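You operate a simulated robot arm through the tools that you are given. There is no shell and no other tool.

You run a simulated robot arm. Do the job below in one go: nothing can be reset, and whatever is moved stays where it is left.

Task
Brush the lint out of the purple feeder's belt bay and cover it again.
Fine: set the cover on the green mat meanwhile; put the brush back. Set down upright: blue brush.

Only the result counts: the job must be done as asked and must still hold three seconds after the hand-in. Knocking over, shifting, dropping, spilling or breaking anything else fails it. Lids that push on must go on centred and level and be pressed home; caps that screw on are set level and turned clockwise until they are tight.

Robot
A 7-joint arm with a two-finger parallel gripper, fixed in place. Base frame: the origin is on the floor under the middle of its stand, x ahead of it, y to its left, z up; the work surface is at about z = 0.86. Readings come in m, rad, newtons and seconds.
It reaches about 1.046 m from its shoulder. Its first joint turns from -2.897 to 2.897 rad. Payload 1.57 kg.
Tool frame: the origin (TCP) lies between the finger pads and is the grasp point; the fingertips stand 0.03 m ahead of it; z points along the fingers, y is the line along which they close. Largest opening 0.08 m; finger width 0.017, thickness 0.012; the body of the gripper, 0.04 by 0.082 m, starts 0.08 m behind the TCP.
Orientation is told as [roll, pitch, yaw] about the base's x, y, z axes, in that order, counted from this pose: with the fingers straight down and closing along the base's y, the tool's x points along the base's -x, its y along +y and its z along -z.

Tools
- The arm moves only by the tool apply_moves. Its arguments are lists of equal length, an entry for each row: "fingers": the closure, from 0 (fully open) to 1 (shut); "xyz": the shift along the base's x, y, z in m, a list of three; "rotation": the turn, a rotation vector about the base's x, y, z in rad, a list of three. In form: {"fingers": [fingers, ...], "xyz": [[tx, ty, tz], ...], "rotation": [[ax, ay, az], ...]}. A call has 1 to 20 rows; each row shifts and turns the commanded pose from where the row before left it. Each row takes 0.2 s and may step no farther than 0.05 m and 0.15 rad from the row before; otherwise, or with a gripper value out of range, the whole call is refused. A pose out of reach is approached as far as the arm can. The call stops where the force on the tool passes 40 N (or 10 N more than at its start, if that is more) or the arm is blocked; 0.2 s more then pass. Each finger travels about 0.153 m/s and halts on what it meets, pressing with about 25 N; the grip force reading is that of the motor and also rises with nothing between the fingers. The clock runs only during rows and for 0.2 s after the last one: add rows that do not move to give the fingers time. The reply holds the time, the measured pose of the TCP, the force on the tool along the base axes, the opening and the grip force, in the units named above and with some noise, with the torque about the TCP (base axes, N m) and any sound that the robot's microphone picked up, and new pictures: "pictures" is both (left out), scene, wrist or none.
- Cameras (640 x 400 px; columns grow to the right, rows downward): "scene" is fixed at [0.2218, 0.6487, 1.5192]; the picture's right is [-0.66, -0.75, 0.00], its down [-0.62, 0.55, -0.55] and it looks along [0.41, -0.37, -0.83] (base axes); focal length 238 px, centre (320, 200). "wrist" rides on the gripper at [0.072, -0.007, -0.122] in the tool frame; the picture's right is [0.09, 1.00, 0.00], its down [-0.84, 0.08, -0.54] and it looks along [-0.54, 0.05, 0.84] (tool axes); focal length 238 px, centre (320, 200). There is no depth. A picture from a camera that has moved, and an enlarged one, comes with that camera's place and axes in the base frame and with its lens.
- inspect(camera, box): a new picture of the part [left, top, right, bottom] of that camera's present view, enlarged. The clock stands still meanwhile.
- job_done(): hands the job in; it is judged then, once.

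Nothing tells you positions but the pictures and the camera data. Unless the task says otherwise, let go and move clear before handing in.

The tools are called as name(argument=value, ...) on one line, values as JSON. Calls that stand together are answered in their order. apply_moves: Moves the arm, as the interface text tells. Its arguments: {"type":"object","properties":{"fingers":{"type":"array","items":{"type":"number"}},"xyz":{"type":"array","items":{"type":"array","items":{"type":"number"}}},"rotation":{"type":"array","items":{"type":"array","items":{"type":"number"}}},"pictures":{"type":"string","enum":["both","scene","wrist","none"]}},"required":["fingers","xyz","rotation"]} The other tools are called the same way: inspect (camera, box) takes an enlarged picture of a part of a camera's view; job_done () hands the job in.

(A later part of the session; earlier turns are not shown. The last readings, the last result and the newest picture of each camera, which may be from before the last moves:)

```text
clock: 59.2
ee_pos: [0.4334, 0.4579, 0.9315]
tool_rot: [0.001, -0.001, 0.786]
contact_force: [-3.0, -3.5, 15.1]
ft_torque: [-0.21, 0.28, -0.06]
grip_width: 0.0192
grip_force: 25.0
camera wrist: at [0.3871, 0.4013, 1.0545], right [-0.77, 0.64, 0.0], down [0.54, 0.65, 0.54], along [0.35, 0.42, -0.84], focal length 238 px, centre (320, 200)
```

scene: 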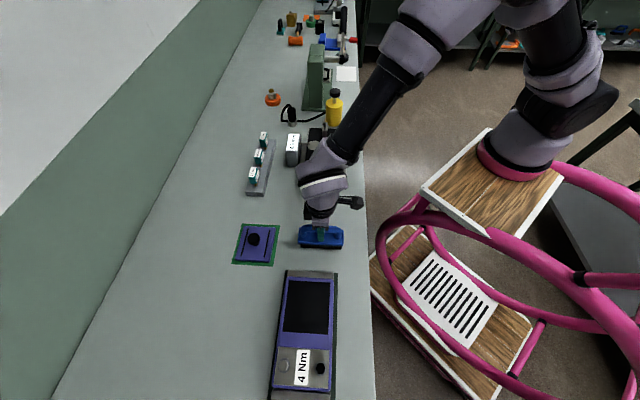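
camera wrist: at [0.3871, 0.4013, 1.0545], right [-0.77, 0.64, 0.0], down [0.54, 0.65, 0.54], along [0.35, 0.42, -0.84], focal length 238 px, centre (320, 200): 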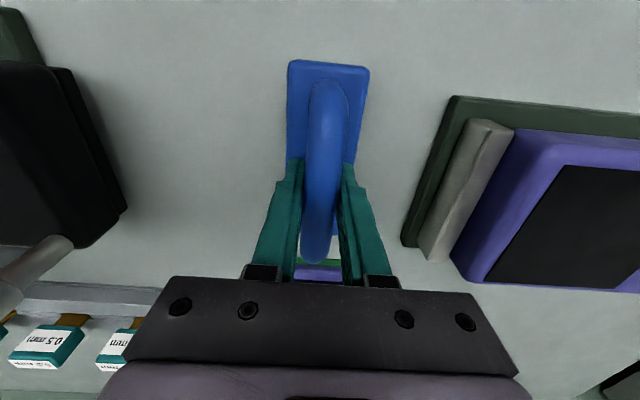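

It's on the bench with 15 N; I'll ease off 1 mm, open the fingers, and rise clear.

apply_moves(fingers=[1, 0.6, 0, 0, 0, 0, 0, 0, 0], xyz=[[0, 0, 0.001], [0, 0, 0], [0, 0, 0], [0, 0, 0.01], [0, 0, 0.02], [0, 0, 0.03], [0, 0, 0.03], [0, 0, 0.03], [0, 0, 0.02]], rotation=[[0, 0, 0], [0, 0, 0], [0, 0, 0], [0, 0, 0], [0, 0, 0], [0, 0, 0], [0, 0, 0], [0, 0, 0], [0, 0, 0]])

inspect(camera="wrist", box=[220, 40, 420, 220])

inspect(camera="scene", box=[280, 205, 380, 275])

```text
clock: 61.2
ee_pos: [0.4327, 0.457, 1.0732]
tool_rot: [0.0, 0.0, 0.786]
contact_force: [-0.5, 0.4, -0.4]
ft_torque: [0.01, 0.0, 0.0]
grip_width: 0.0802
grip_force: 0.0
camera wrist: at [0.3865, 0.4025, 1.1953], right [-0.77, 0.64, 0.0], down [0.54, 0.65, 0.54], along [0.35, 0.42, -0.84], focal length 238 px, centre (320, 200)
```

scene: 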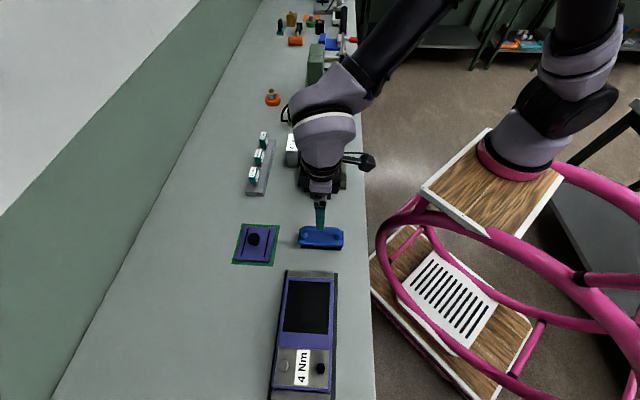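
wrist: 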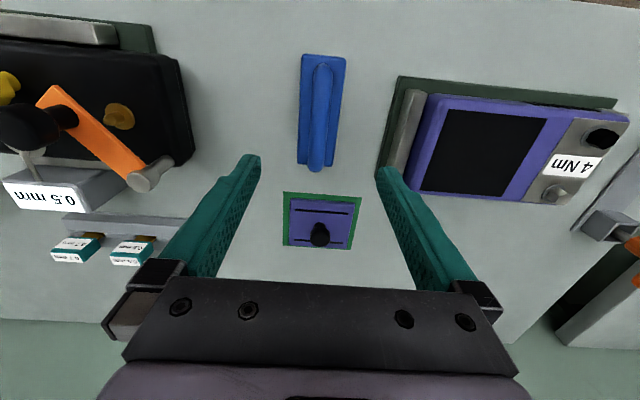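

```text
2.22 times, centred on (320, 130) of wrist
camera zoom: at [0.3865, 0.4025, 1.1953], right [-0.77, 0.64, 0.0], down [0.54, 0.65, 0.54], along [0.35, 0.42, -0.84], focal length 530 px, centre (320, 356)
```

zoom: 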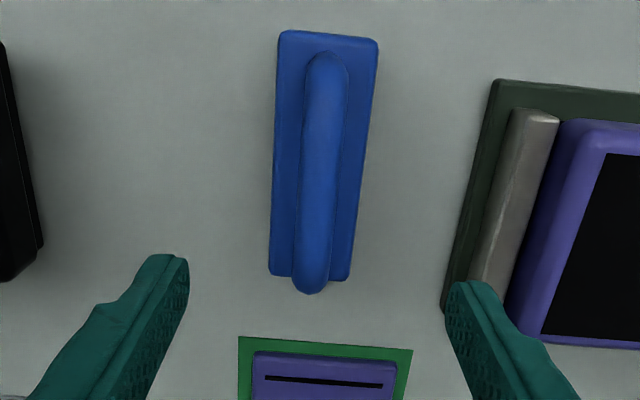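

```text
5.71 times, centred on (330, 240) of scene
camera zoom: at [0.2218, 0.6487, 1.5192], right [-0.66, -0.75, 0.0], down [-0.62, 0.55, -0.55], along [0.41, -0.37, -0.83], focal length 1358 px, centre (263, -29)
```

zoom: 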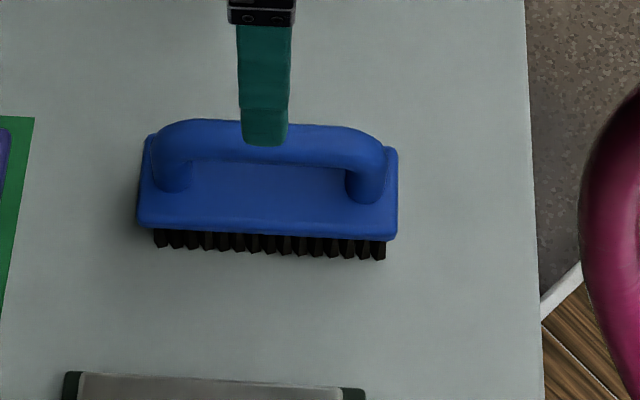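

The brush stands upright where it was. Now I'll return over the cover at the exact pose where I released it.

apply_moves(fingers=[0, 0, 0, 0, 0, 0], xyz=[[0.0238, 0.0294, -0.0044], [0.0238, 0.0294, -0.0044], [0.0238, 0.0294, -0.0044], [0.0238, 0.0294, -0.0044], [0.0237, 0.0296, -0.0044], [0, 0, 0]], rotation=[[0, 0, 0], [0, 0, 0], [0, 0, 0], [0, 0, 0], [0, 0, 0], [0, 0, 0]])

inspect(camera="wrist", box=[220, 40, 420, 220])

```text
clock: 62.6
ee_pos: [0.5506, 0.6037, 1.0484]
tool_rot: [-0.001, 0.001, 0.787]
contact_force: [0.4, -0.1, 0.4]
ft_torque: [0.02, 0.02, 0.0]
grip_width: 0.0801
grip_force: 0.1
camera wrist: at [0.506, 0.5495, 1.1711], right [-0.77, 0.64, 0.0], down [0.54, 0.65, 0.54], along [0.35, 0.42, -0.84], focal length 238 px, centre (320, 200)
```

scene: 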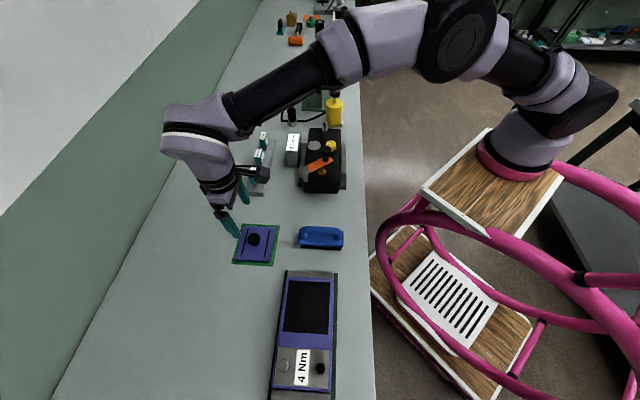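
wrist: 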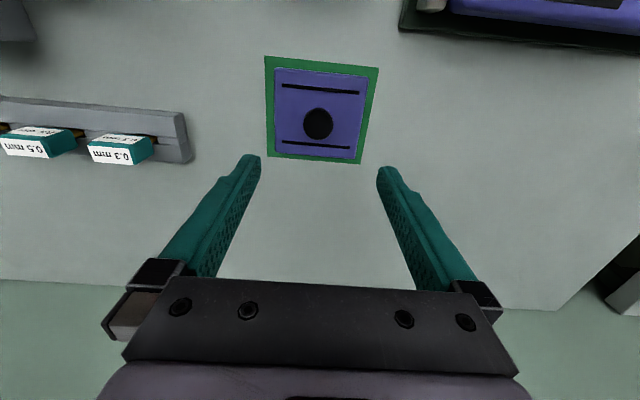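

```text
2.22 times, centred on (320, 130) of wrist
camera zoom: at [0.506, 0.5495, 1.1711], right [-0.77, 0.64, 0.0], down [0.54, 0.65, 0.54], along [0.35, 0.42, -0.84], focal length 530 px, centre (320, 356)
```

zoom: 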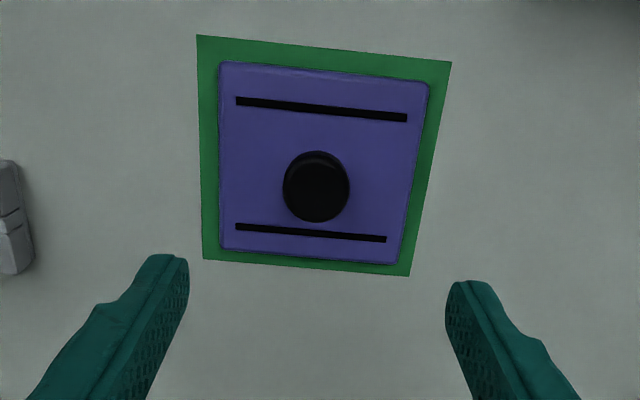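

The cover is just as I left it. Descending around the knob to the same height and closing on it.

apply_moves(fingers=[0, 0, 0, 0, 0, 0, 0], xyz=[[0, 0, -0.03], [0, 0, -0.04], [0, 0, -0.035], [0, 0, -0.025], [0, 0, -0.012], [0, 0, -0.004], [0, 0, 0]], rotation=[[0, 0, 0], [0, 0, 0], [0, 0, 0], [0, 0, 0], [0, 0, 0], [0, 0, 0], [0, 0, 0]], pictures="wrist")

inspect(camera="wrist", box=[220, 100, 420, 240])

```text
clock: 64.2
ee_pos: [0.5535, 0.6038, 0.9043]
tool_rot: [-0.001, -0.002, 0.785]
contact_force: [0.0, -0.2, -0.3]
ft_torque: [0.0, 0.02, -0.01]
grip_width: 0.0801
grip_force: 0.0
camera wrist: at [0.5074, 0.5484, 1.0273], right [-0.77, 0.64, 0.0], down [0.54, 0.65, 0.54], along [0.35, 0.42, -0.84], focal length 238 px, centre (320, 200)
```

wrist: 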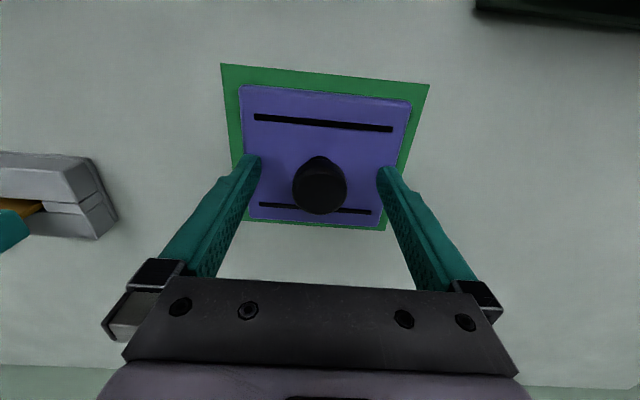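

```text
2.86 times, centred on (320, 170) of wrist
camera zoom: at [0.5074, 0.5484, 1.0273], right [-0.77, 0.64, 0.0], down [0.54, 0.65, 0.54], along [0.35, 0.42, -0.84], focal length 681 px, centre (320, 286)
```

zoom: 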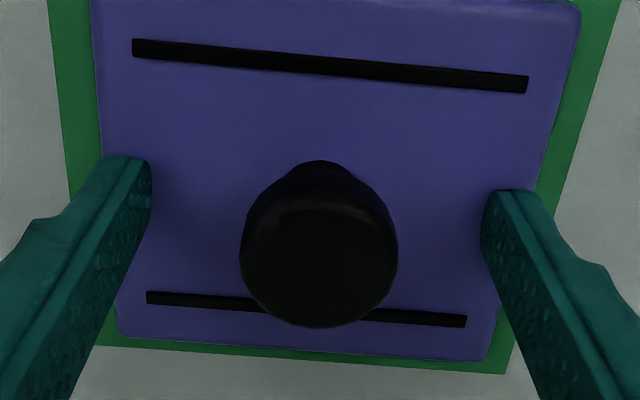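

The knob is centred between the fingers with no contact. Closing, then lifting gently.

apply_moves(fingers=[0.4, 0.8, 1, 1, 1], xyz=[[0, 0, 0], [0, 0, 0], [0, 0, 0], [0, 0, 0], [0, 0, 0]], rotation=[[0, 0, 0], [0, 0, 0], [0, 0, 0], [0, 0, 0], [0, 0, 0]], pictures="none")

apply_moves(fingers=[1, 1, 1, 1, 1, 1], xyz=[[0, 0, 0.002], [0, 0, 0.002], [0, 0, 0.003], [0, 0, 0.003], [0, 0, 0.004], [0, 0, 0.004]], rotation=[[0, 0, 0], [0, 0, 0], [0, 0, 0], [0, 0, 0], [0, 0, 0], [0, 0, 0]], pictures="wrist")

inspect(camera="wrist", box=[180, 60, 460, 240])

```text
clock: 65.4
ee_pos: [0.5527, 0.604, 0.9032]
tool_rot: [0.0, 0.0, 0.787]
contact_force: [0.0, -0.2, 0.4]
ft_torque: [-0.01, 0.0, 0.0]
grip_width: 0.0332
grip_force: 25.1
```

```text
clock: 66.8
ee_pos: [0.553, 0.6035, 0.9224]
tool_rot: [0.001, 0.001, 0.787]
contact_force: [0.7, 0.4, -0.1]
ft_torque: [0.0, 0.0, -0.03]
grip_width: 0.0328
grip_force: 24.8
camera wrist: at [0.5072, 0.5488, 1.0442], right [-0.77, 0.64, 0.0], down [0.54, 0.65, 0.54], along [0.35, 0.42, -0.84], focal length 238 px, centre (320, 200)
```

wrist: 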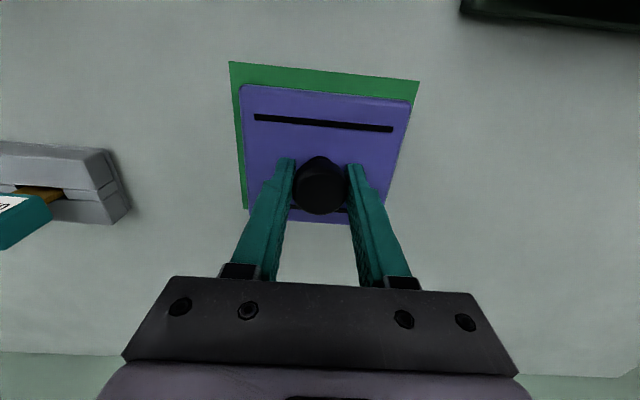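

```text
2.22 times, centred on (320, 150) of wrist
camera zoom: at [0.5072, 0.5488, 1.0442], right [-0.77, 0.64, 0.0], down [0.54, 0.65, 0.54], along [0.35, 0.42, -0.84], focal length 530 px, centre (320, 311)
```

zoom: 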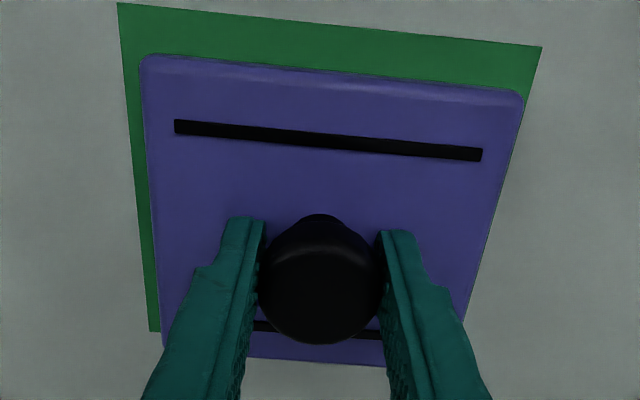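

The cover is held just as before. I'll raise it and carry it back toward the feeder gently.

apply_moves(fingers=[1, 1, 1, 1, 1, 1, 1, 1, 1, 1, 1, 1, 1, 1, 1, 1, 1, 1], xyz=[[0, 0, 0.004], [0, 0, 0.006], [0, 0, 0.008], [0, 0, 0.008], [0, 0, 0.008], [0, 0, 0.008], [0, 0, 0.008], [0, 0, 0.008], [0, 0, 0.008], [0, 0, 0.008], [0, 0, 0.008], [0, 0, 0.008], [0, 0, 0.008], [0, 0, 0.008], [0, 0, 0.008], [0, 0, 0.008], [0, 0, 0.006], [0, 0, 0.002]], rotation=[[0, 0, 0], [0, 0, 0], [0, 0, 0], [0, 0, 0], [0, 0, 0], [0, 0, 0], [0, 0, 0], [0, 0, 0], [0, 0, 0], [0, 0, 0], [0, 0, 0], [0, 0, 0], [0, 0, 0], [0, 0, 0], [0, 0, 0], [0, 0, 0], [0, 0, 0], [0, 0, 0]], pictures="none")

apply_moves(fingers=[1, 1, 1, 1, 1, 1, 1, 1, 1, 1, 1, 1, 1, 1, 1, 1], xyz=[[-0.004, 0, 0], [-0.008, 0, 0], [-0.01, 0.002, 0], [-0.01, 0, 0], [-0.01, 0, 0], [-0.01, 0, 0], [-0.01, 0, 0], [-0.01, 0, 0], [-0.01, 0, 0], [-0.01, 0, 0], [-0.01, 0, 0], [-0.01, 0, 0], [-0.01, 0, 0], [-0.01, 0, 0], [-0.01, 0, 0], [-0.01, 0, 0]], rotation=[[0, 0, 0], [0, 0, 0], [0, 0, 0], [0, 0, 0], [0, 0, 0], [0, 0, 0], [0, 0, 0], [0, 0, 0], [0, 0, 0], [0, 0, 0], [0, 0, 0], [0, 0, 0], [0, 0, 0], [0, 0, 0], [0, 0, 0], [0, 0, 0]], pictures="both")

```text
clock: 70.6
ee_pos: [0.5527, 0.6032, 1.0513]
tool_rot: [-0.001, 0.001, 0.786]
contact_force: [0.3, 0.4, -0.6]
ft_torque: [-0.02, 0.0, -0.01]
grip_width: 0.0329
grip_force: 24.7
```

```text
clock: 74.0
ee_pos: [0.4012, 0.6052, 1.0514]
tool_rot: [0.0, -0.002, 0.786]
contact_force: [-0.2, 0.2, -0.2]
ft_torque: [-0.02, 0.02, 0.02]
grip_width: 0.0331
grip_force: 24.5
camera wrist: at [0.355, 0.5496, 1.1749], right [-0.77, 0.64, 0.0], down [0.54, 0.65, 0.54], along [0.35, 0.42, -0.84], focal length 238 px, centre (320, 200)
```

scene: 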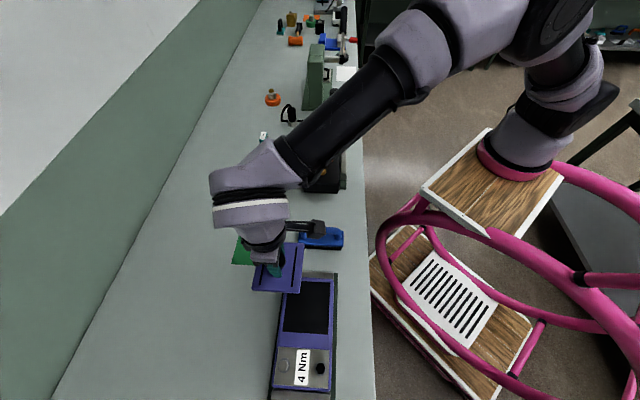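
wrist: 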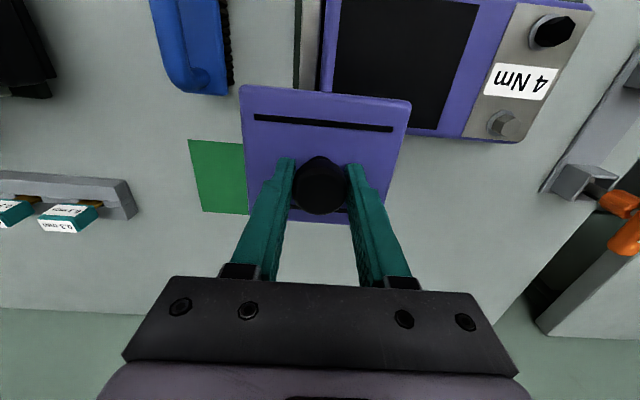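

Continuing the last 86 mm to directly above the bay.

apply_moves(fingers=[1, 1, 1, 1, 1, 1, 1, 1, 1, 1, 1], xyz=[[-0.005, 0, 0], [-0.01, 0, 0], [-0.01, 0, 0], [-0.01, 0, 0], [-0.01, 0, 0], [-0.01, 0, 0], [-0.01, 0, 0], [-0.01, 0, 0], [-0.007, 0, 0], [-0.004, 0, 0], [0, 0, 0]], rotation=[[0, 0, 0], [0, 0, 0], [0, 0, 0], [0, 0, 0], [0, 0, 0], [0, 0, 0], [0, 0, 0], [0, 0, 0], [0, 0, 0], [0, 0, 0], [0, 0, 0]], pictures="none")

apply_moves(fingers=[1, 1, 1, 1, 1, 1, 1, 1, 1], xyz=[[0, 0, -0.005], [0, 0, -0.008], [0, 0, -0.008], [0, 0, -0.008], [0, 0, -0.008], [0, 0, -0.008], [0, 0, -0.008], [0, 0, -0.005], [0, 0, 0]], rotation=[[0, 0, 0], [0, 0, 0], [0, 0, 0], [0, 0, 0], [0, 0, 0], [0, 0, 0], [0, 0, 0], [0, 0, 0], [0, 0, 0]], pictures="both")

inspect(camera="wrist", box=[180, 40, 460, 240])

inspect(camera="scene", box=[250, 250, 370, 350])

```text
clock: 76.4
ee_pos: [0.3154, 0.6065, 1.0514]
tool_rot: [0.0, 0.0, 0.786]
contact_force: [-0.3, 0.4, -0.1]
ft_torque: [0.02, -0.03, 0.02]
grip_width: 0.033
grip_force: 25.2
```

```text
clock: 78.4
ee_pos: [0.315, 0.6061, 0.9924]
tool_rot: [0.0, 0.0, 0.786]
contact_force: [-0.5, -0.4, -0.7]
ft_torque: [-0.03, 0.01, 0.0]
grip_width: 0.0328
grip_force: 24.7
camera wrist: at [0.2691, 0.551, 1.1163], right [-0.77, 0.64, 0.0], down [0.54, 0.65, 0.54], along [0.35, 0.42, -0.84], focal length 238 px, centre (320, 200)
```

scene: 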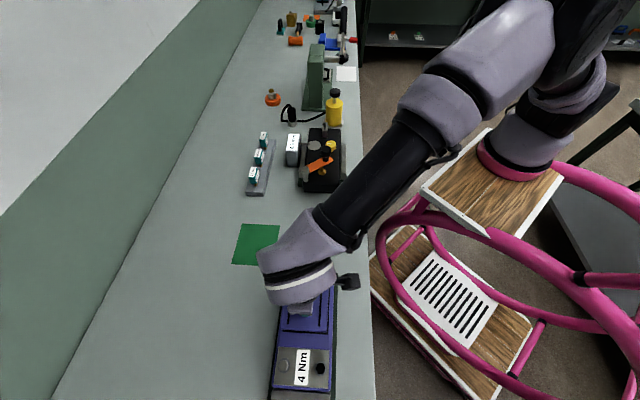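
wrist: 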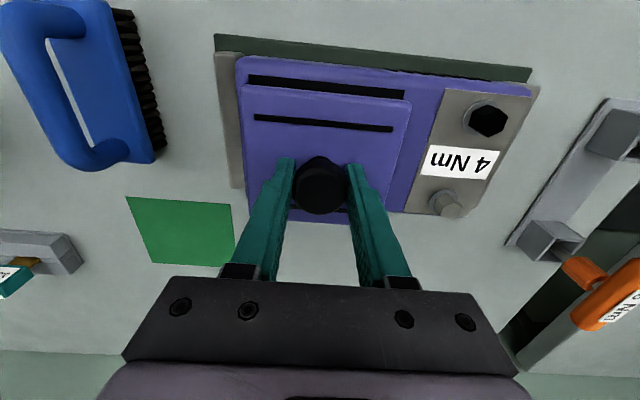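

```text
2.00 times, centred on (320, 140) of wrist
camera zoom: at [0.2691, 0.551, 1.1163], right [-0.77, 0.64, 0.0], down [0.54, 0.65, 0.54], along [0.35, 0.42, -0.84], focal length 477 px, centre (320, 320)
```

zoom: 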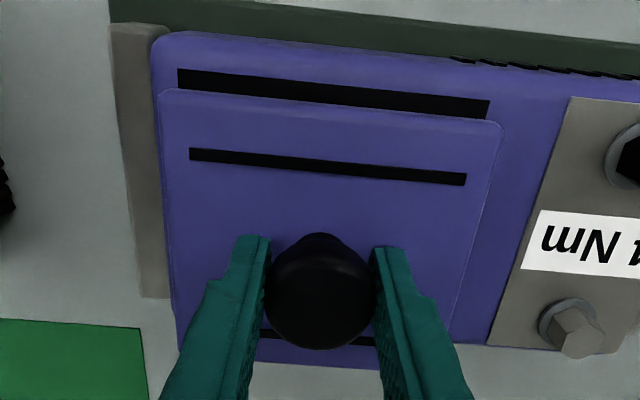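

```text
4.00 times, centred on (310, 300) of scene
camera zoom: at [0.2218, 0.6487, 1.5192], right [-0.66, -0.75, 0.0], down [-0.62, 0.55, -0.55], along [0.41, -0.37, -0.83], focal length 950 px, centre (360, -200)
```

zoom: 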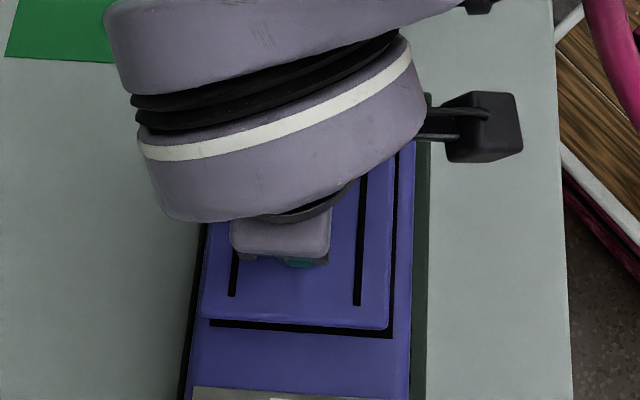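

Aligned just as on the way up. Lowering the final 2 cm slowly until the cover seats.

apply_moves(fingers=[1, 1, 1, 1], xyz=[[0, 0, -0.004], [0, 0, -0.004], [0, 0, -0.003], [0, 0, -0.003]], rotation=[[0, 0, 0], [0, 0, 0], [0, 0, 0], [0, 0, 0]], pictures="none")

apply_moves(fingers=[1, 1], xyz=[[0, 0, -0.002], [0, 0, -0.001]], rotation=[[0, 0, 0], [0, 0, 0]], pictures="wrist")

inspect(camera="wrist", box=[180, 60, 460, 240])

```text
clock: 79.4
ee_pos: [0.3146, 0.6056, 0.9794]
tool_rot: [0.001, -0.001, 0.785]
contact_force: [1.9, -0.9, -1.1]
ft_torque: [0.02, 0.0, -0.01]
grip_width: 0.033
grip_force: 24.5
```

```text
clock: 80.0
ee_pos: [0.316, 0.605, 0.9757]
tool_rot: [0.001, 0.0, 0.784]
contact_force: [0.1, 0.0, -0.8]
ft_torque: [0.04, 0.01, -0.01]
grip_width: 0.033
grip_force: 24.8
camera wrist: at [0.2695, 0.5497, 1.0995], right [-0.77, 0.64, 0.0], down [0.54, 0.65, 0.54], along [0.35, 0.42, -0.84], focal length 238 px, centre (320, 200)
```

wrist: 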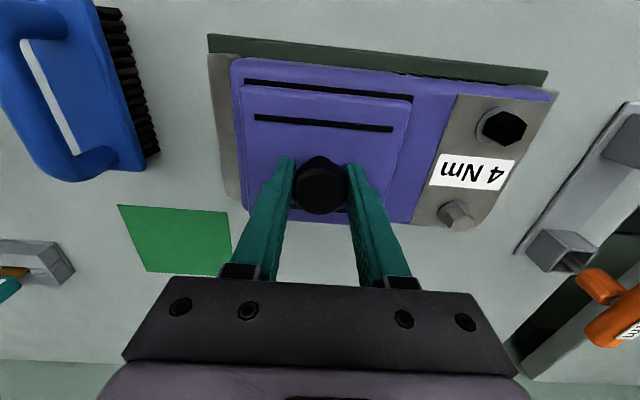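

```text
2.22 times, centred on (320, 150) of wrist
camera zoom: at [0.2695, 0.5497, 1.0995], right [-0.77, 0.64, 0.0], down [0.54, 0.65, 0.54], along [0.35, 0.42, -0.84], focal length 530 px, centre (320, 311)
```

zoom: 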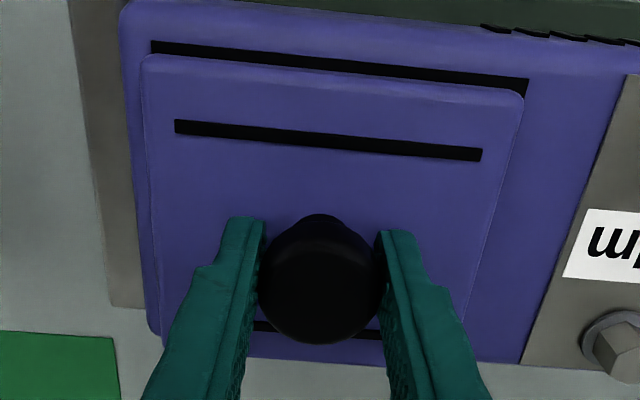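

Nearly seated (about 2.5 mm to go). I'll compare the cover edges against the bay edges closely before pressing.

inspect(camera="wrist", box=[230, 70, 310, 120])

inspect(camera="wrist", box=[360, 80, 440, 130])

inspect(camera="scene", box=[270, 270, 350, 340])

```text
8.00 times, centred on (270, 95) of wrist
camera zoom: at [0.2695, 0.5497, 1.0995], right [-0.77, 0.64, 0.0], down [0.54, 0.65, 0.54], along [0.35, 0.42, -0.84], focal length 1907 px, centre (720, 1040)
```

zoom: 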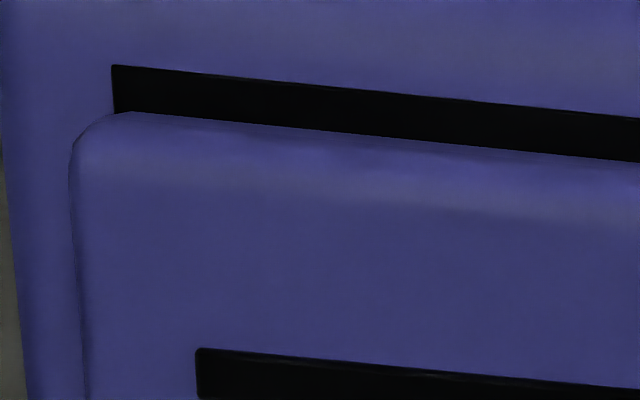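

```text
8.00 times, centred on (400, 105) of wrist
camera zoom: at [0.2695, 0.5497, 1.0995], right [-0.77, 0.64, 0.0], down [0.54, 0.65, 0.54], along [0.35, 0.42, -0.84], focal length 1907 px, centre (-320, 960)
```

zoom: 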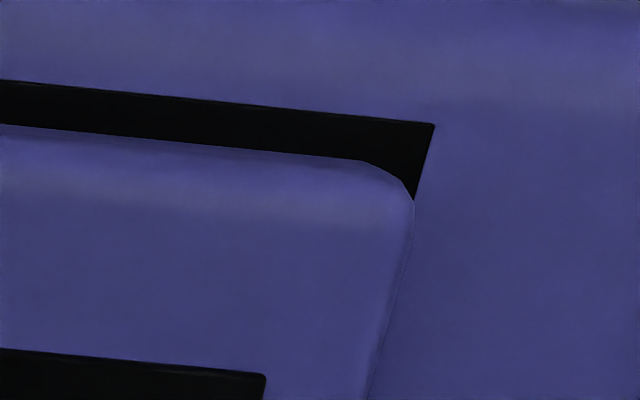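

```text
5.71 times, centred on (310, 305) of scene
camera zoom: at [0.2218, 0.6487, 1.5192], right [-0.66, -0.75, 0.0], down [-0.62, 0.55, -0.55], along [0.41, -0.37, -0.83], focal length 1358 px, centre (377, -400)
```

zoom: 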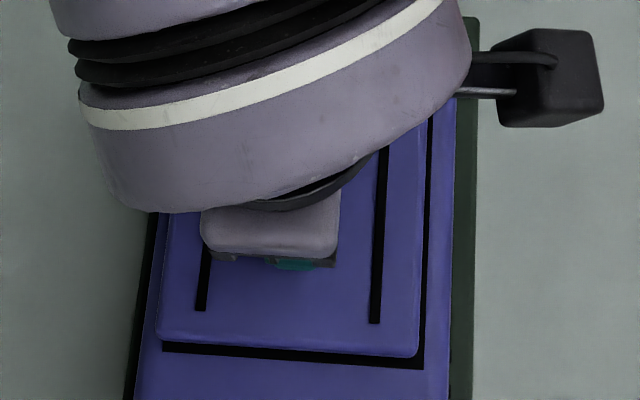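

The cover sits about 1.6 mm too far from the robot and 1 mm toward the brush end compared with its original seat. I'll correct that before lowering.

apply_moves(fingers=[1, 1, 1], xyz=[[-0.0009, -0.0002, 0], [-0.0009, -0.0002, 0], [0, 0, 0]], rotation=[[0, 0, 0], [0, 0, 0], [0, 0, 0]], pictures="none")

inspect(camera="wrist", box=[230, 70, 310, 120])

inspect(camera="wrist", box=[360, 80, 440, 130])

inspect(camera="scene", box=[260, 270, 350, 340])

```text
clock: 80.8
ee_pos: [0.313, 0.6052, 0.9768]
tool_rot: [-0.001, 0.001, 0.784]
contact_force: [0.1, 0.2, -0.1]
ft_torque: [0.04, -0.01, 0.02]
grip_width: 0.0331
grip_force: 24.4
```

```text
8.00 times, centred on (270, 95) of wrist
camera zoom: at [0.2672, 0.5495, 1.0996], right [-0.77, 0.64, 0.0], down [0.54, 0.65, 0.54], along [0.35, 0.42, -0.84], focal length 1907 px, centre (720, 1040)
```

zoom: 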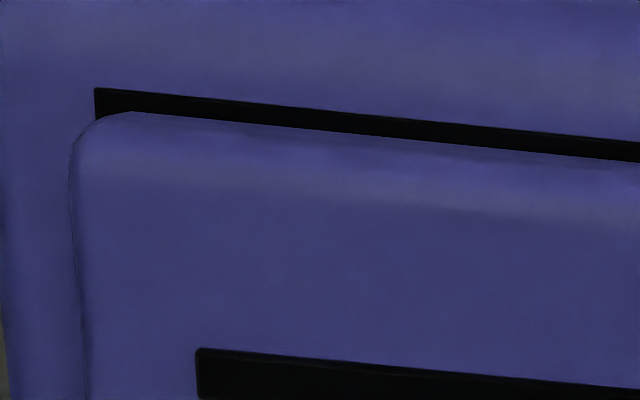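

```text
8.00 times, centred on (400, 105) of wrist
camera zoom: at [0.2672, 0.5495, 1.0996], right [-0.77, 0.64, 0.0], down [0.54, 0.65, 0.54], along [0.35, 0.42, -0.84], focal length 1907 px, centre (-320, 960)
```

zoom: 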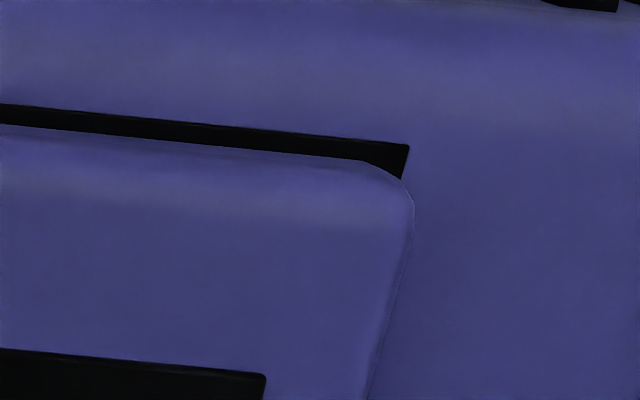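

```text
5.71 times, centred on (305, 305) of scene
camera zoom: at [0.2218, 0.6487, 1.5192], right [-0.66, -0.75, 0.0], down [-0.62, 0.55, -0.55], along [0.41, -0.37, -0.83], focal length 1358 px, centre (406, -400)
```

zoom: 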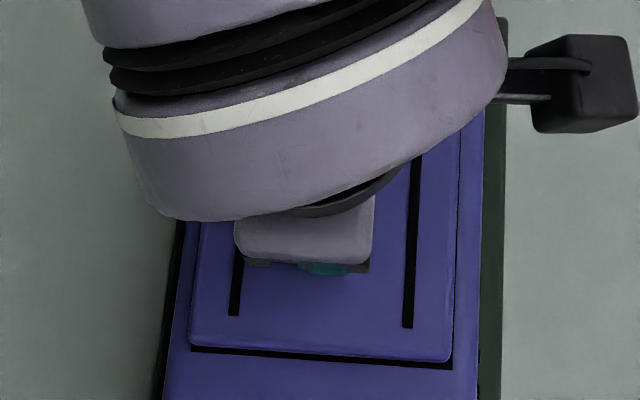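

Now the edges match the original seating (checked in both cameras). Lowering onto the seat.

apply_moves(fingers=[1, 1, 1], xyz=[[0, 0, -0.001], [0, 0, -0.001], [0, 0, 0]], rotation=[[0, 0, 0], [0, 0, 0], [0, 0, 0]], pictures="none")

apply_moves(fingers=[1, 1], xyz=[[0, 0, -0.001], [0, 0, 0]], rotation=[[0, 0, 0], [0, 0, 0]], pictures="wrist")

```text
clock: 81.6
ee_pos: [0.3136, 0.6045, 0.9751]
tool_rot: [0.0, -0.001, 0.785]
contact_force: [0.3, 0.0, -0.2]
ft_torque: [-0.01, 0.01, 0.03]
grip_width: 0.033
grip_force: 24.7
```

```text
clock: 82.2
ee_pos: [0.314, 0.6056, 0.9725]
tool_rot: [0.001, 0.0, 0.786]
contact_force: [0.9, -0.1, 3.8]
ft_torque: [-0.06, 0.05, 0.0]
grip_width: 0.0329
grip_force: 25.4
camera wrist: at [0.2676, 0.5499, 1.0972], right [-0.77, 0.64, 0.0], down [0.54, 0.65, 0.54], along [0.35, 0.42, -0.84], focal length 238 px, centre (320, 200)
```

wrist: 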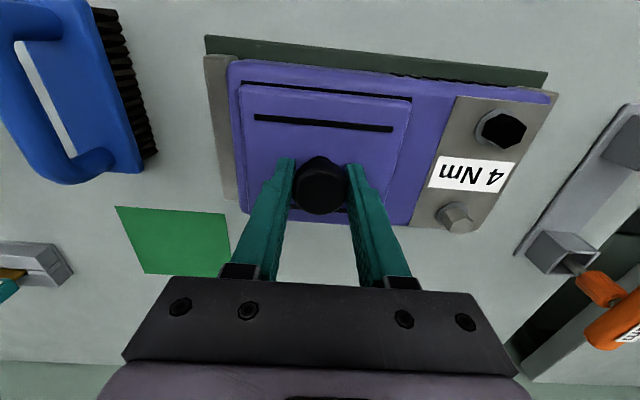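

Contact at the original seated height with about 4 N. Now pressing it home by pushing straight down in small steps.

apply_moves(fingers=[1, 1], xyz=[[0, 0, -0.001], [0, 0, 0]], rotation=[[0, 0, 0], [0, 0, 0]], pictures="none")

apply_moves(fingers=[1, 1], xyz=[[0, 0, -0.001], [0, 0, 0]], rotation=[[0, 0, 0], [0, 0, 0]], pictures="none")

```text
clock: 82.8
ee_pos: [0.3138, 0.6057, 0.9743]
tool_rot: [0.002, -0.001, 0.786]
contact_force: [0.6, -6.1, 17.7]
ft_torque: [-0.26, 0.15, -0.01]
grip_width: 0.033
grip_force: 24.7
```

```text
clock: 83.4
ee_pos: [0.3139, 0.6052, 0.974]
tool_rot: [0.001, -0.002, 0.787]
contact_force: [1.4, 0.1, 24.1]
ft_torque: [0.03, -0.12, 0.01]
grip_width: 0.0327
grip_force: 25.2
```

24 N so far with no movement. One more millimetre for a firm press, then ease off.

apply_moves(fingers=[1, 1], xyz=[[0, 0, -0.001], [0, 0, 0]], rotation=[[0, 0, 0], [0, 0, 0]], pictures="wrist")

inspect(camera="wrist", box=[180, 60, 460, 240])

```text
clock: 84.0
ee_pos: [0.3131, 0.6048, 0.9731]
tool_rot: [0.002, -0.004, 0.786]
contact_force: [5.0, 1.4, 36.9]
ft_torque: [-0.15, -0.21, -0.04]
grip_width: 0.0328
grip_force: 24.9
camera wrist: at [0.2675, 0.5499, 1.0954], right [-0.77, 0.64, 0.0], down [0.54, 0.64, 0.55], along [0.35, 0.42, -0.84], focal length 238 px, centre (320, 200)
```

wrist: 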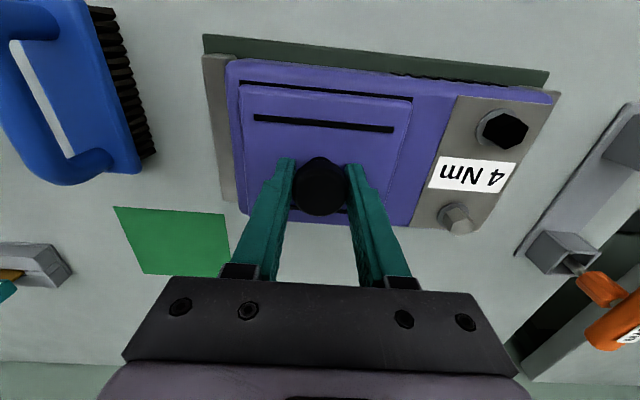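

```text
2.22 times, centred on (320, 150) of wrist
camera zoom: at [0.2675, 0.5499, 1.0954], right [-0.77, 0.64, 0.0], down [0.54, 0.64, 0.55], along [0.35, 0.42, -0.84], focal length 530 px, centre (320, 311)
```

zoom: 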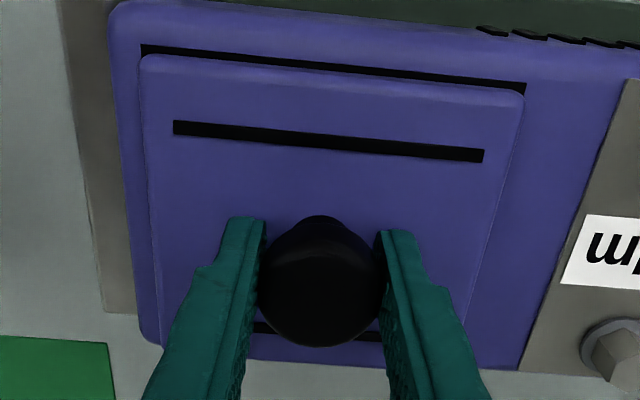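

Firm press of 37 N reached. I'll ease off and check the margins between the cover edges and the bay at high zoom.

apply_moves(fingers=[1, 1], xyz=[[0, 0, 0.0025], [0, 0, 0]], rotation=[[0, 0, 0], [0, 0, 0]], pictures="none")

inspect(camera="wrist", box=[230, 70, 310, 120])

inspect(camera="wrist", box=[360, 80, 440, 130])

inspect(camera="scene", box=[260, 270, 350, 340])

```text
clock: 84.6
ee_pos: [0.3128, 0.6047, 0.9727]
tool_rot: [0.002, 0.001, 0.787]
contact_force: [5.7, 4.9, 19.3]
ft_torque: [0.4, -0.35, 0.0]
grip_width: 0.0327
grip_force: 25.2
```

```text
8.00 times, centred on (270, 95) of wrist
camera zoom: at [0.2671, 0.5499, 1.0957], right [-0.77, 0.64, 0.0], down [0.54, 0.65, 0.54], along [0.35, 0.42, -0.84], focal length 1907 px, centre (720, 1040)
```

zoom: 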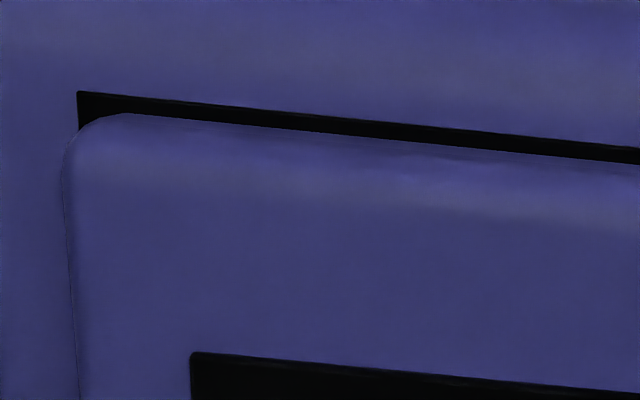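

```text
8.00 times, centred on (400, 105) of wrist
camera zoom: at [0.2671, 0.5499, 1.0957], right [-0.77, 0.64, 0.0], down [0.54, 0.65, 0.54], along [0.35, 0.42, -0.84], focal length 1907 px, centre (-320, 960)
```

zoom: 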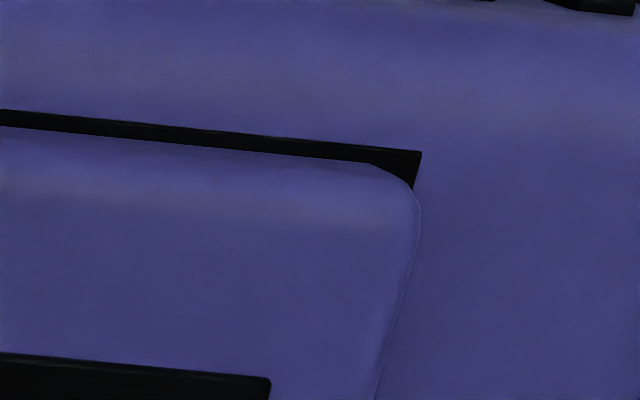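

```text
5.71 times, centred on (305, 305) of scene
camera zoom: at [0.2218, 0.6487, 1.5192], right [-0.66, -0.75, 0.0], down [-0.62, 0.55, -0.55], along [0.41, -0.37, -0.83], focal length 1358 px, centre (406, -400)
```

zoom: 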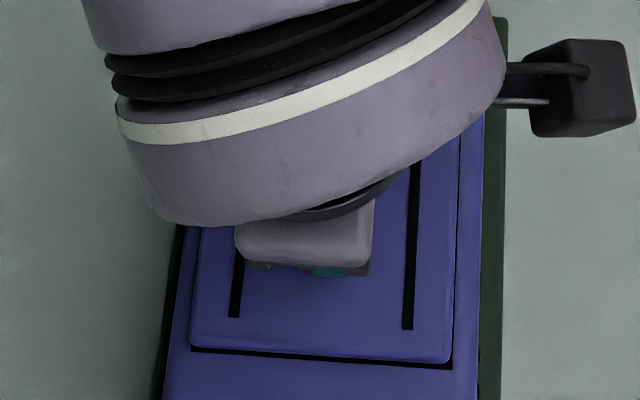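

The margins match the original seating. I'll ease off in small steps, which also shows whether the cover is now held by its seat.

apply_moves(fingers=[1, 1], xyz=[[0, 0, 0.001], [0, 0, 0]], rotation=[[0, 0, 0], [0, 0, 0]], pictures="none")

apply_moves(fingers=[1, 1], xyz=[[0, 0, 0.0005], [0, 0, 0]], rotation=[[0, 0, 0], [0, 0, 0]], pictures="none")

```text
clock: 85.2
ee_pos: [0.3135, 0.6059, 0.9721]
tool_rot: [-0.002, 0.001, 0.786]
contact_force: [2.0, 1.2, 7.8]
ft_torque: [0.34, 0.0, -0.05]
grip_width: 0.0325
grip_force: 24.9
```

```text
clock: 85.8
ee_pos: [0.3131, 0.6058, 0.9738]
tool_rot: [0.0, 0.001, 0.784]
contact_force: [-0.1, -0.1, -1.5]
ft_torque: [0.01, 0.0, -0.02]
grip_width: 0.0326
grip_force: 25.2
```

Force is near the cover's own weight now. One more small rise tells me if it is free or retained.

apply_moves(fingers=[1, 1], xyz=[[0, 0, 0.001], [0, 0, 0]], rotation=[[0, 0, 0], [0, 0, 0]], pictures="none")

inspect(camera="wrist", box=[230, 70, 310, 120])

inspect(camera="wrist", box=[360, 80, 440, 130])

```text
clock: 86.4
ee_pos: [0.3125, 0.6034, 0.9752]
tool_rot: [0.0, -0.001, 0.786]
contact_force: [-1.1, 0.2, -1.0]
ft_torque: [0.0, -0.02, -0.01]
grip_width: 0.0328
grip_force: 25.2
```

```text
8.00 times, centred on (270, 95) of wrist
camera zoom: at [0.267, 0.5498, 1.0985], right [-0.77, 0.64, 0.0], down [0.54, 0.65, 0.54], along [0.35, 0.42, -0.84], focal length 1907 px, centre (720, 1040)
```

zoom: 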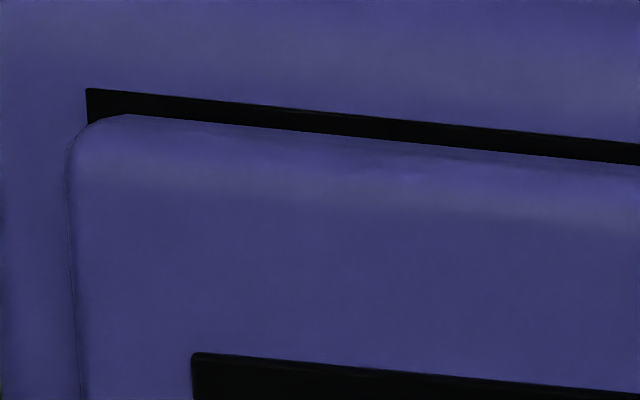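

```text
8.00 times, centred on (400, 105) of wrist
camera zoom: at [0.267, 0.5498, 1.0985], right [-0.77, 0.64, 0.0], down [0.54, 0.65, 0.54], along [0.35, 0.42, -0.84], focal length 1907 px, centre (-320, 960)
```

zoom: 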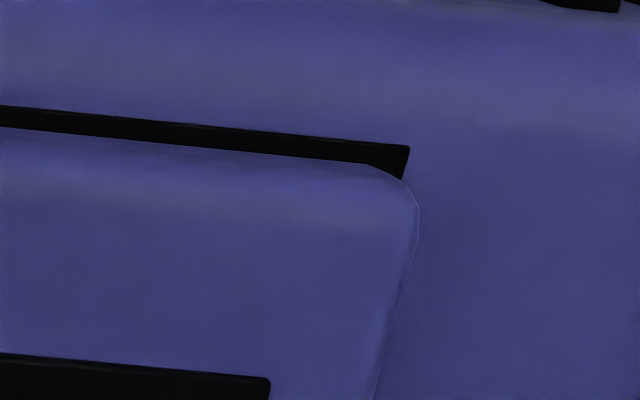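

There is no latch: the cover lifts freely again, so it simply sits on its seat at the original height. I'll set it back down, press firmly once more, and release with light downward load so it stays put.

apply_moves(fingers=[1, 1, 1, 1], xyz=[[0, 0, -0.001], [0, 0, -0.001], [0, 0, -0.001], [0, 0, 0]], rotation=[[0, 0, 0], [0, 0, 0], [0, 0, 0], [0, 0, 0]], pictures="none")

apply_moves(fingers=[1, 1, 1], xyz=[[0, 0, -0.001], [0, 0, -0.0008], [0, 0, 0]], rotation=[[0, 0, 0], [0, 0, 0], [0, 0, 0]], pictures="none")

```text
clock: 87.4
ee_pos: [0.312, 0.6048, 0.9728]
tool_rot: [-0.001, 0.0, 0.786]
contact_force: [-0.9, -0.5, -0.3]
ft_torque: [-0.02, 0.0, -0.01]
grip_width: 0.0326
grip_force: 25.1
```

```text
clock: 88.2
ee_pos: [0.3124, 0.6052, 0.9733]
tool_rot: [0.003, -0.002, 0.785]
contact_force: [0.9, -2.8, 20.6]
ft_torque: [-0.44, 0.04, -0.07]
grip_width: 0.033
grip_force: 25.2
```

20 N and rising. A bit more press, then ease to a few newtons and open.

apply_moves(fingers=[1, 1], xyz=[[0, 0, -0.001], [0, 0, 0]], rotation=[[0, 0, 0], [0, 0, 0]], pictures="none")

apply_moves(fingers=[1, 1], xyz=[[0, 0, 0.0018], [0, 0, 0]], rotation=[[0, 0, 0], [0, 0, 0]], pictures="none")

```text
clock: 89.0
ee_pos: [0.3124, 0.6071, 0.972]
tool_rot: [0.004, -0.004, 0.787]
contact_force: [0.9, -0.2, 7.0]
ft_torque: [-0.34, -0.14, 0.04]
grip_width: 0.0326
grip_force: 25.0
stopped in row 2: the force on the tool passed its limit at 41 N (the readings are from after the stop); the commanded pose is now the measured one
```

```text
clock: 89.5
ee_pos: [0.3116, 0.6066, 0.9731]
tool_rot: [0.003, -0.005, 0.785]
contact_force: [0.1, -0.1, -0.2]
ft_torque: [-0.03, 0.01, -0.04]
grip_width: 0.0323
grip_force: 25.1
```

The press peaked at 41 N. I'll lower a hair so the cover rests on its seat, then open the fingers and rise straight up.

apply_moves(fingers=[1, 1], xyz=[[0, 0, -0.001], [0, 0, 0]], rotation=[[-0.003, 0.004, 0], [0, 0, 0]], pictures="none")

inspect(camera="wrist", box=[180, 60, 460, 240])

```text
clock: 90.2
ee_pos: [0.3133, 0.6062, 0.9732]
tool_rot: [0.003, 0.0, 0.786]
contact_force: [-0.2, -1.5, 5.3]
ft_torque: [-0.06, -0.42, -0.1]
grip_width: 0.0331
grip_force: 24.8
```

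```text
2.22 times, centred on (320, 150) of wrist
camera zoom: at [0.2673, 0.5508, 1.0962], right [-0.77, 0.64, 0.0], down [0.54, 0.65, 0.54], along [0.34, 0.42, -0.84], focal length 530 px, centre (320, 311)
```

zoom: 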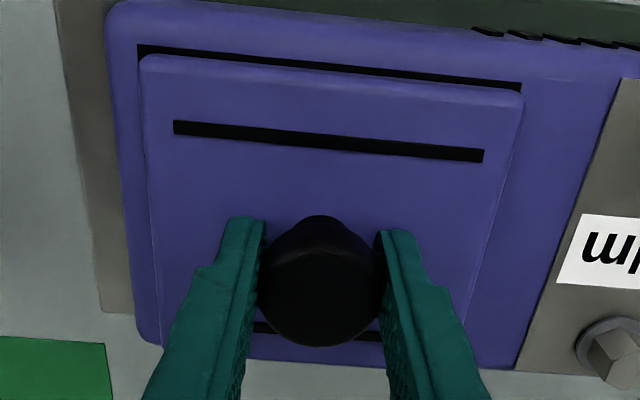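

The press nudged the cover slightly toward the label end. Measuring the margins closely before releasing.

inspect(camera="wrist", box=[230, 70, 310, 120])

inspect(camera="wrist", box=[360, 80, 440, 130])

inspect(camera="scene", box=[260, 270, 350, 340])

```text
8.00 times, centred on (270, 95) of wrist
camera zoom: at [0.2673, 0.5508, 1.0962], right [-0.77, 0.64, 0.0], down [0.54, 0.65, 0.54], along [0.34, 0.42, -0.84], focal length 1907 px, centre (720, 1040)
```

zoom: 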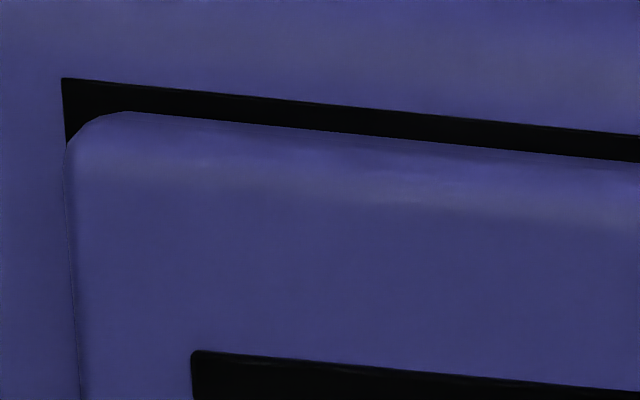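

```text
8.00 times, centred on (400, 105) of wrist
camera zoom: at [0.2673, 0.5508, 1.0962], right [-0.77, 0.64, 0.0], down [0.54, 0.65, 0.54], along [0.34, 0.42, -0.84], focal length 1907 px, centre (-320, 960)
```

zoom: 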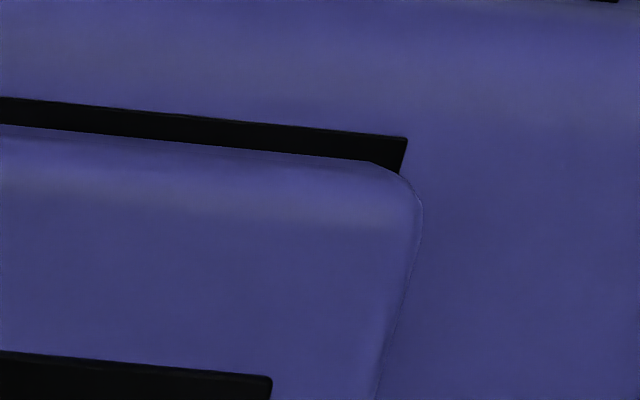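

```text
5.71 times, centred on (305, 305) of scene
camera zoom: at [0.2218, 0.6487, 1.5192], right [-0.66, -0.75, 0.0], down [-0.62, 0.55, -0.55], along [0.41, -0.37, -0.83], focal length 1358 px, centre (406, -400)
```

zoom: 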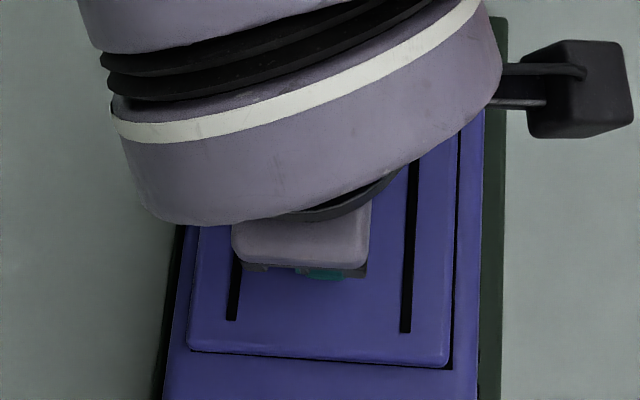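

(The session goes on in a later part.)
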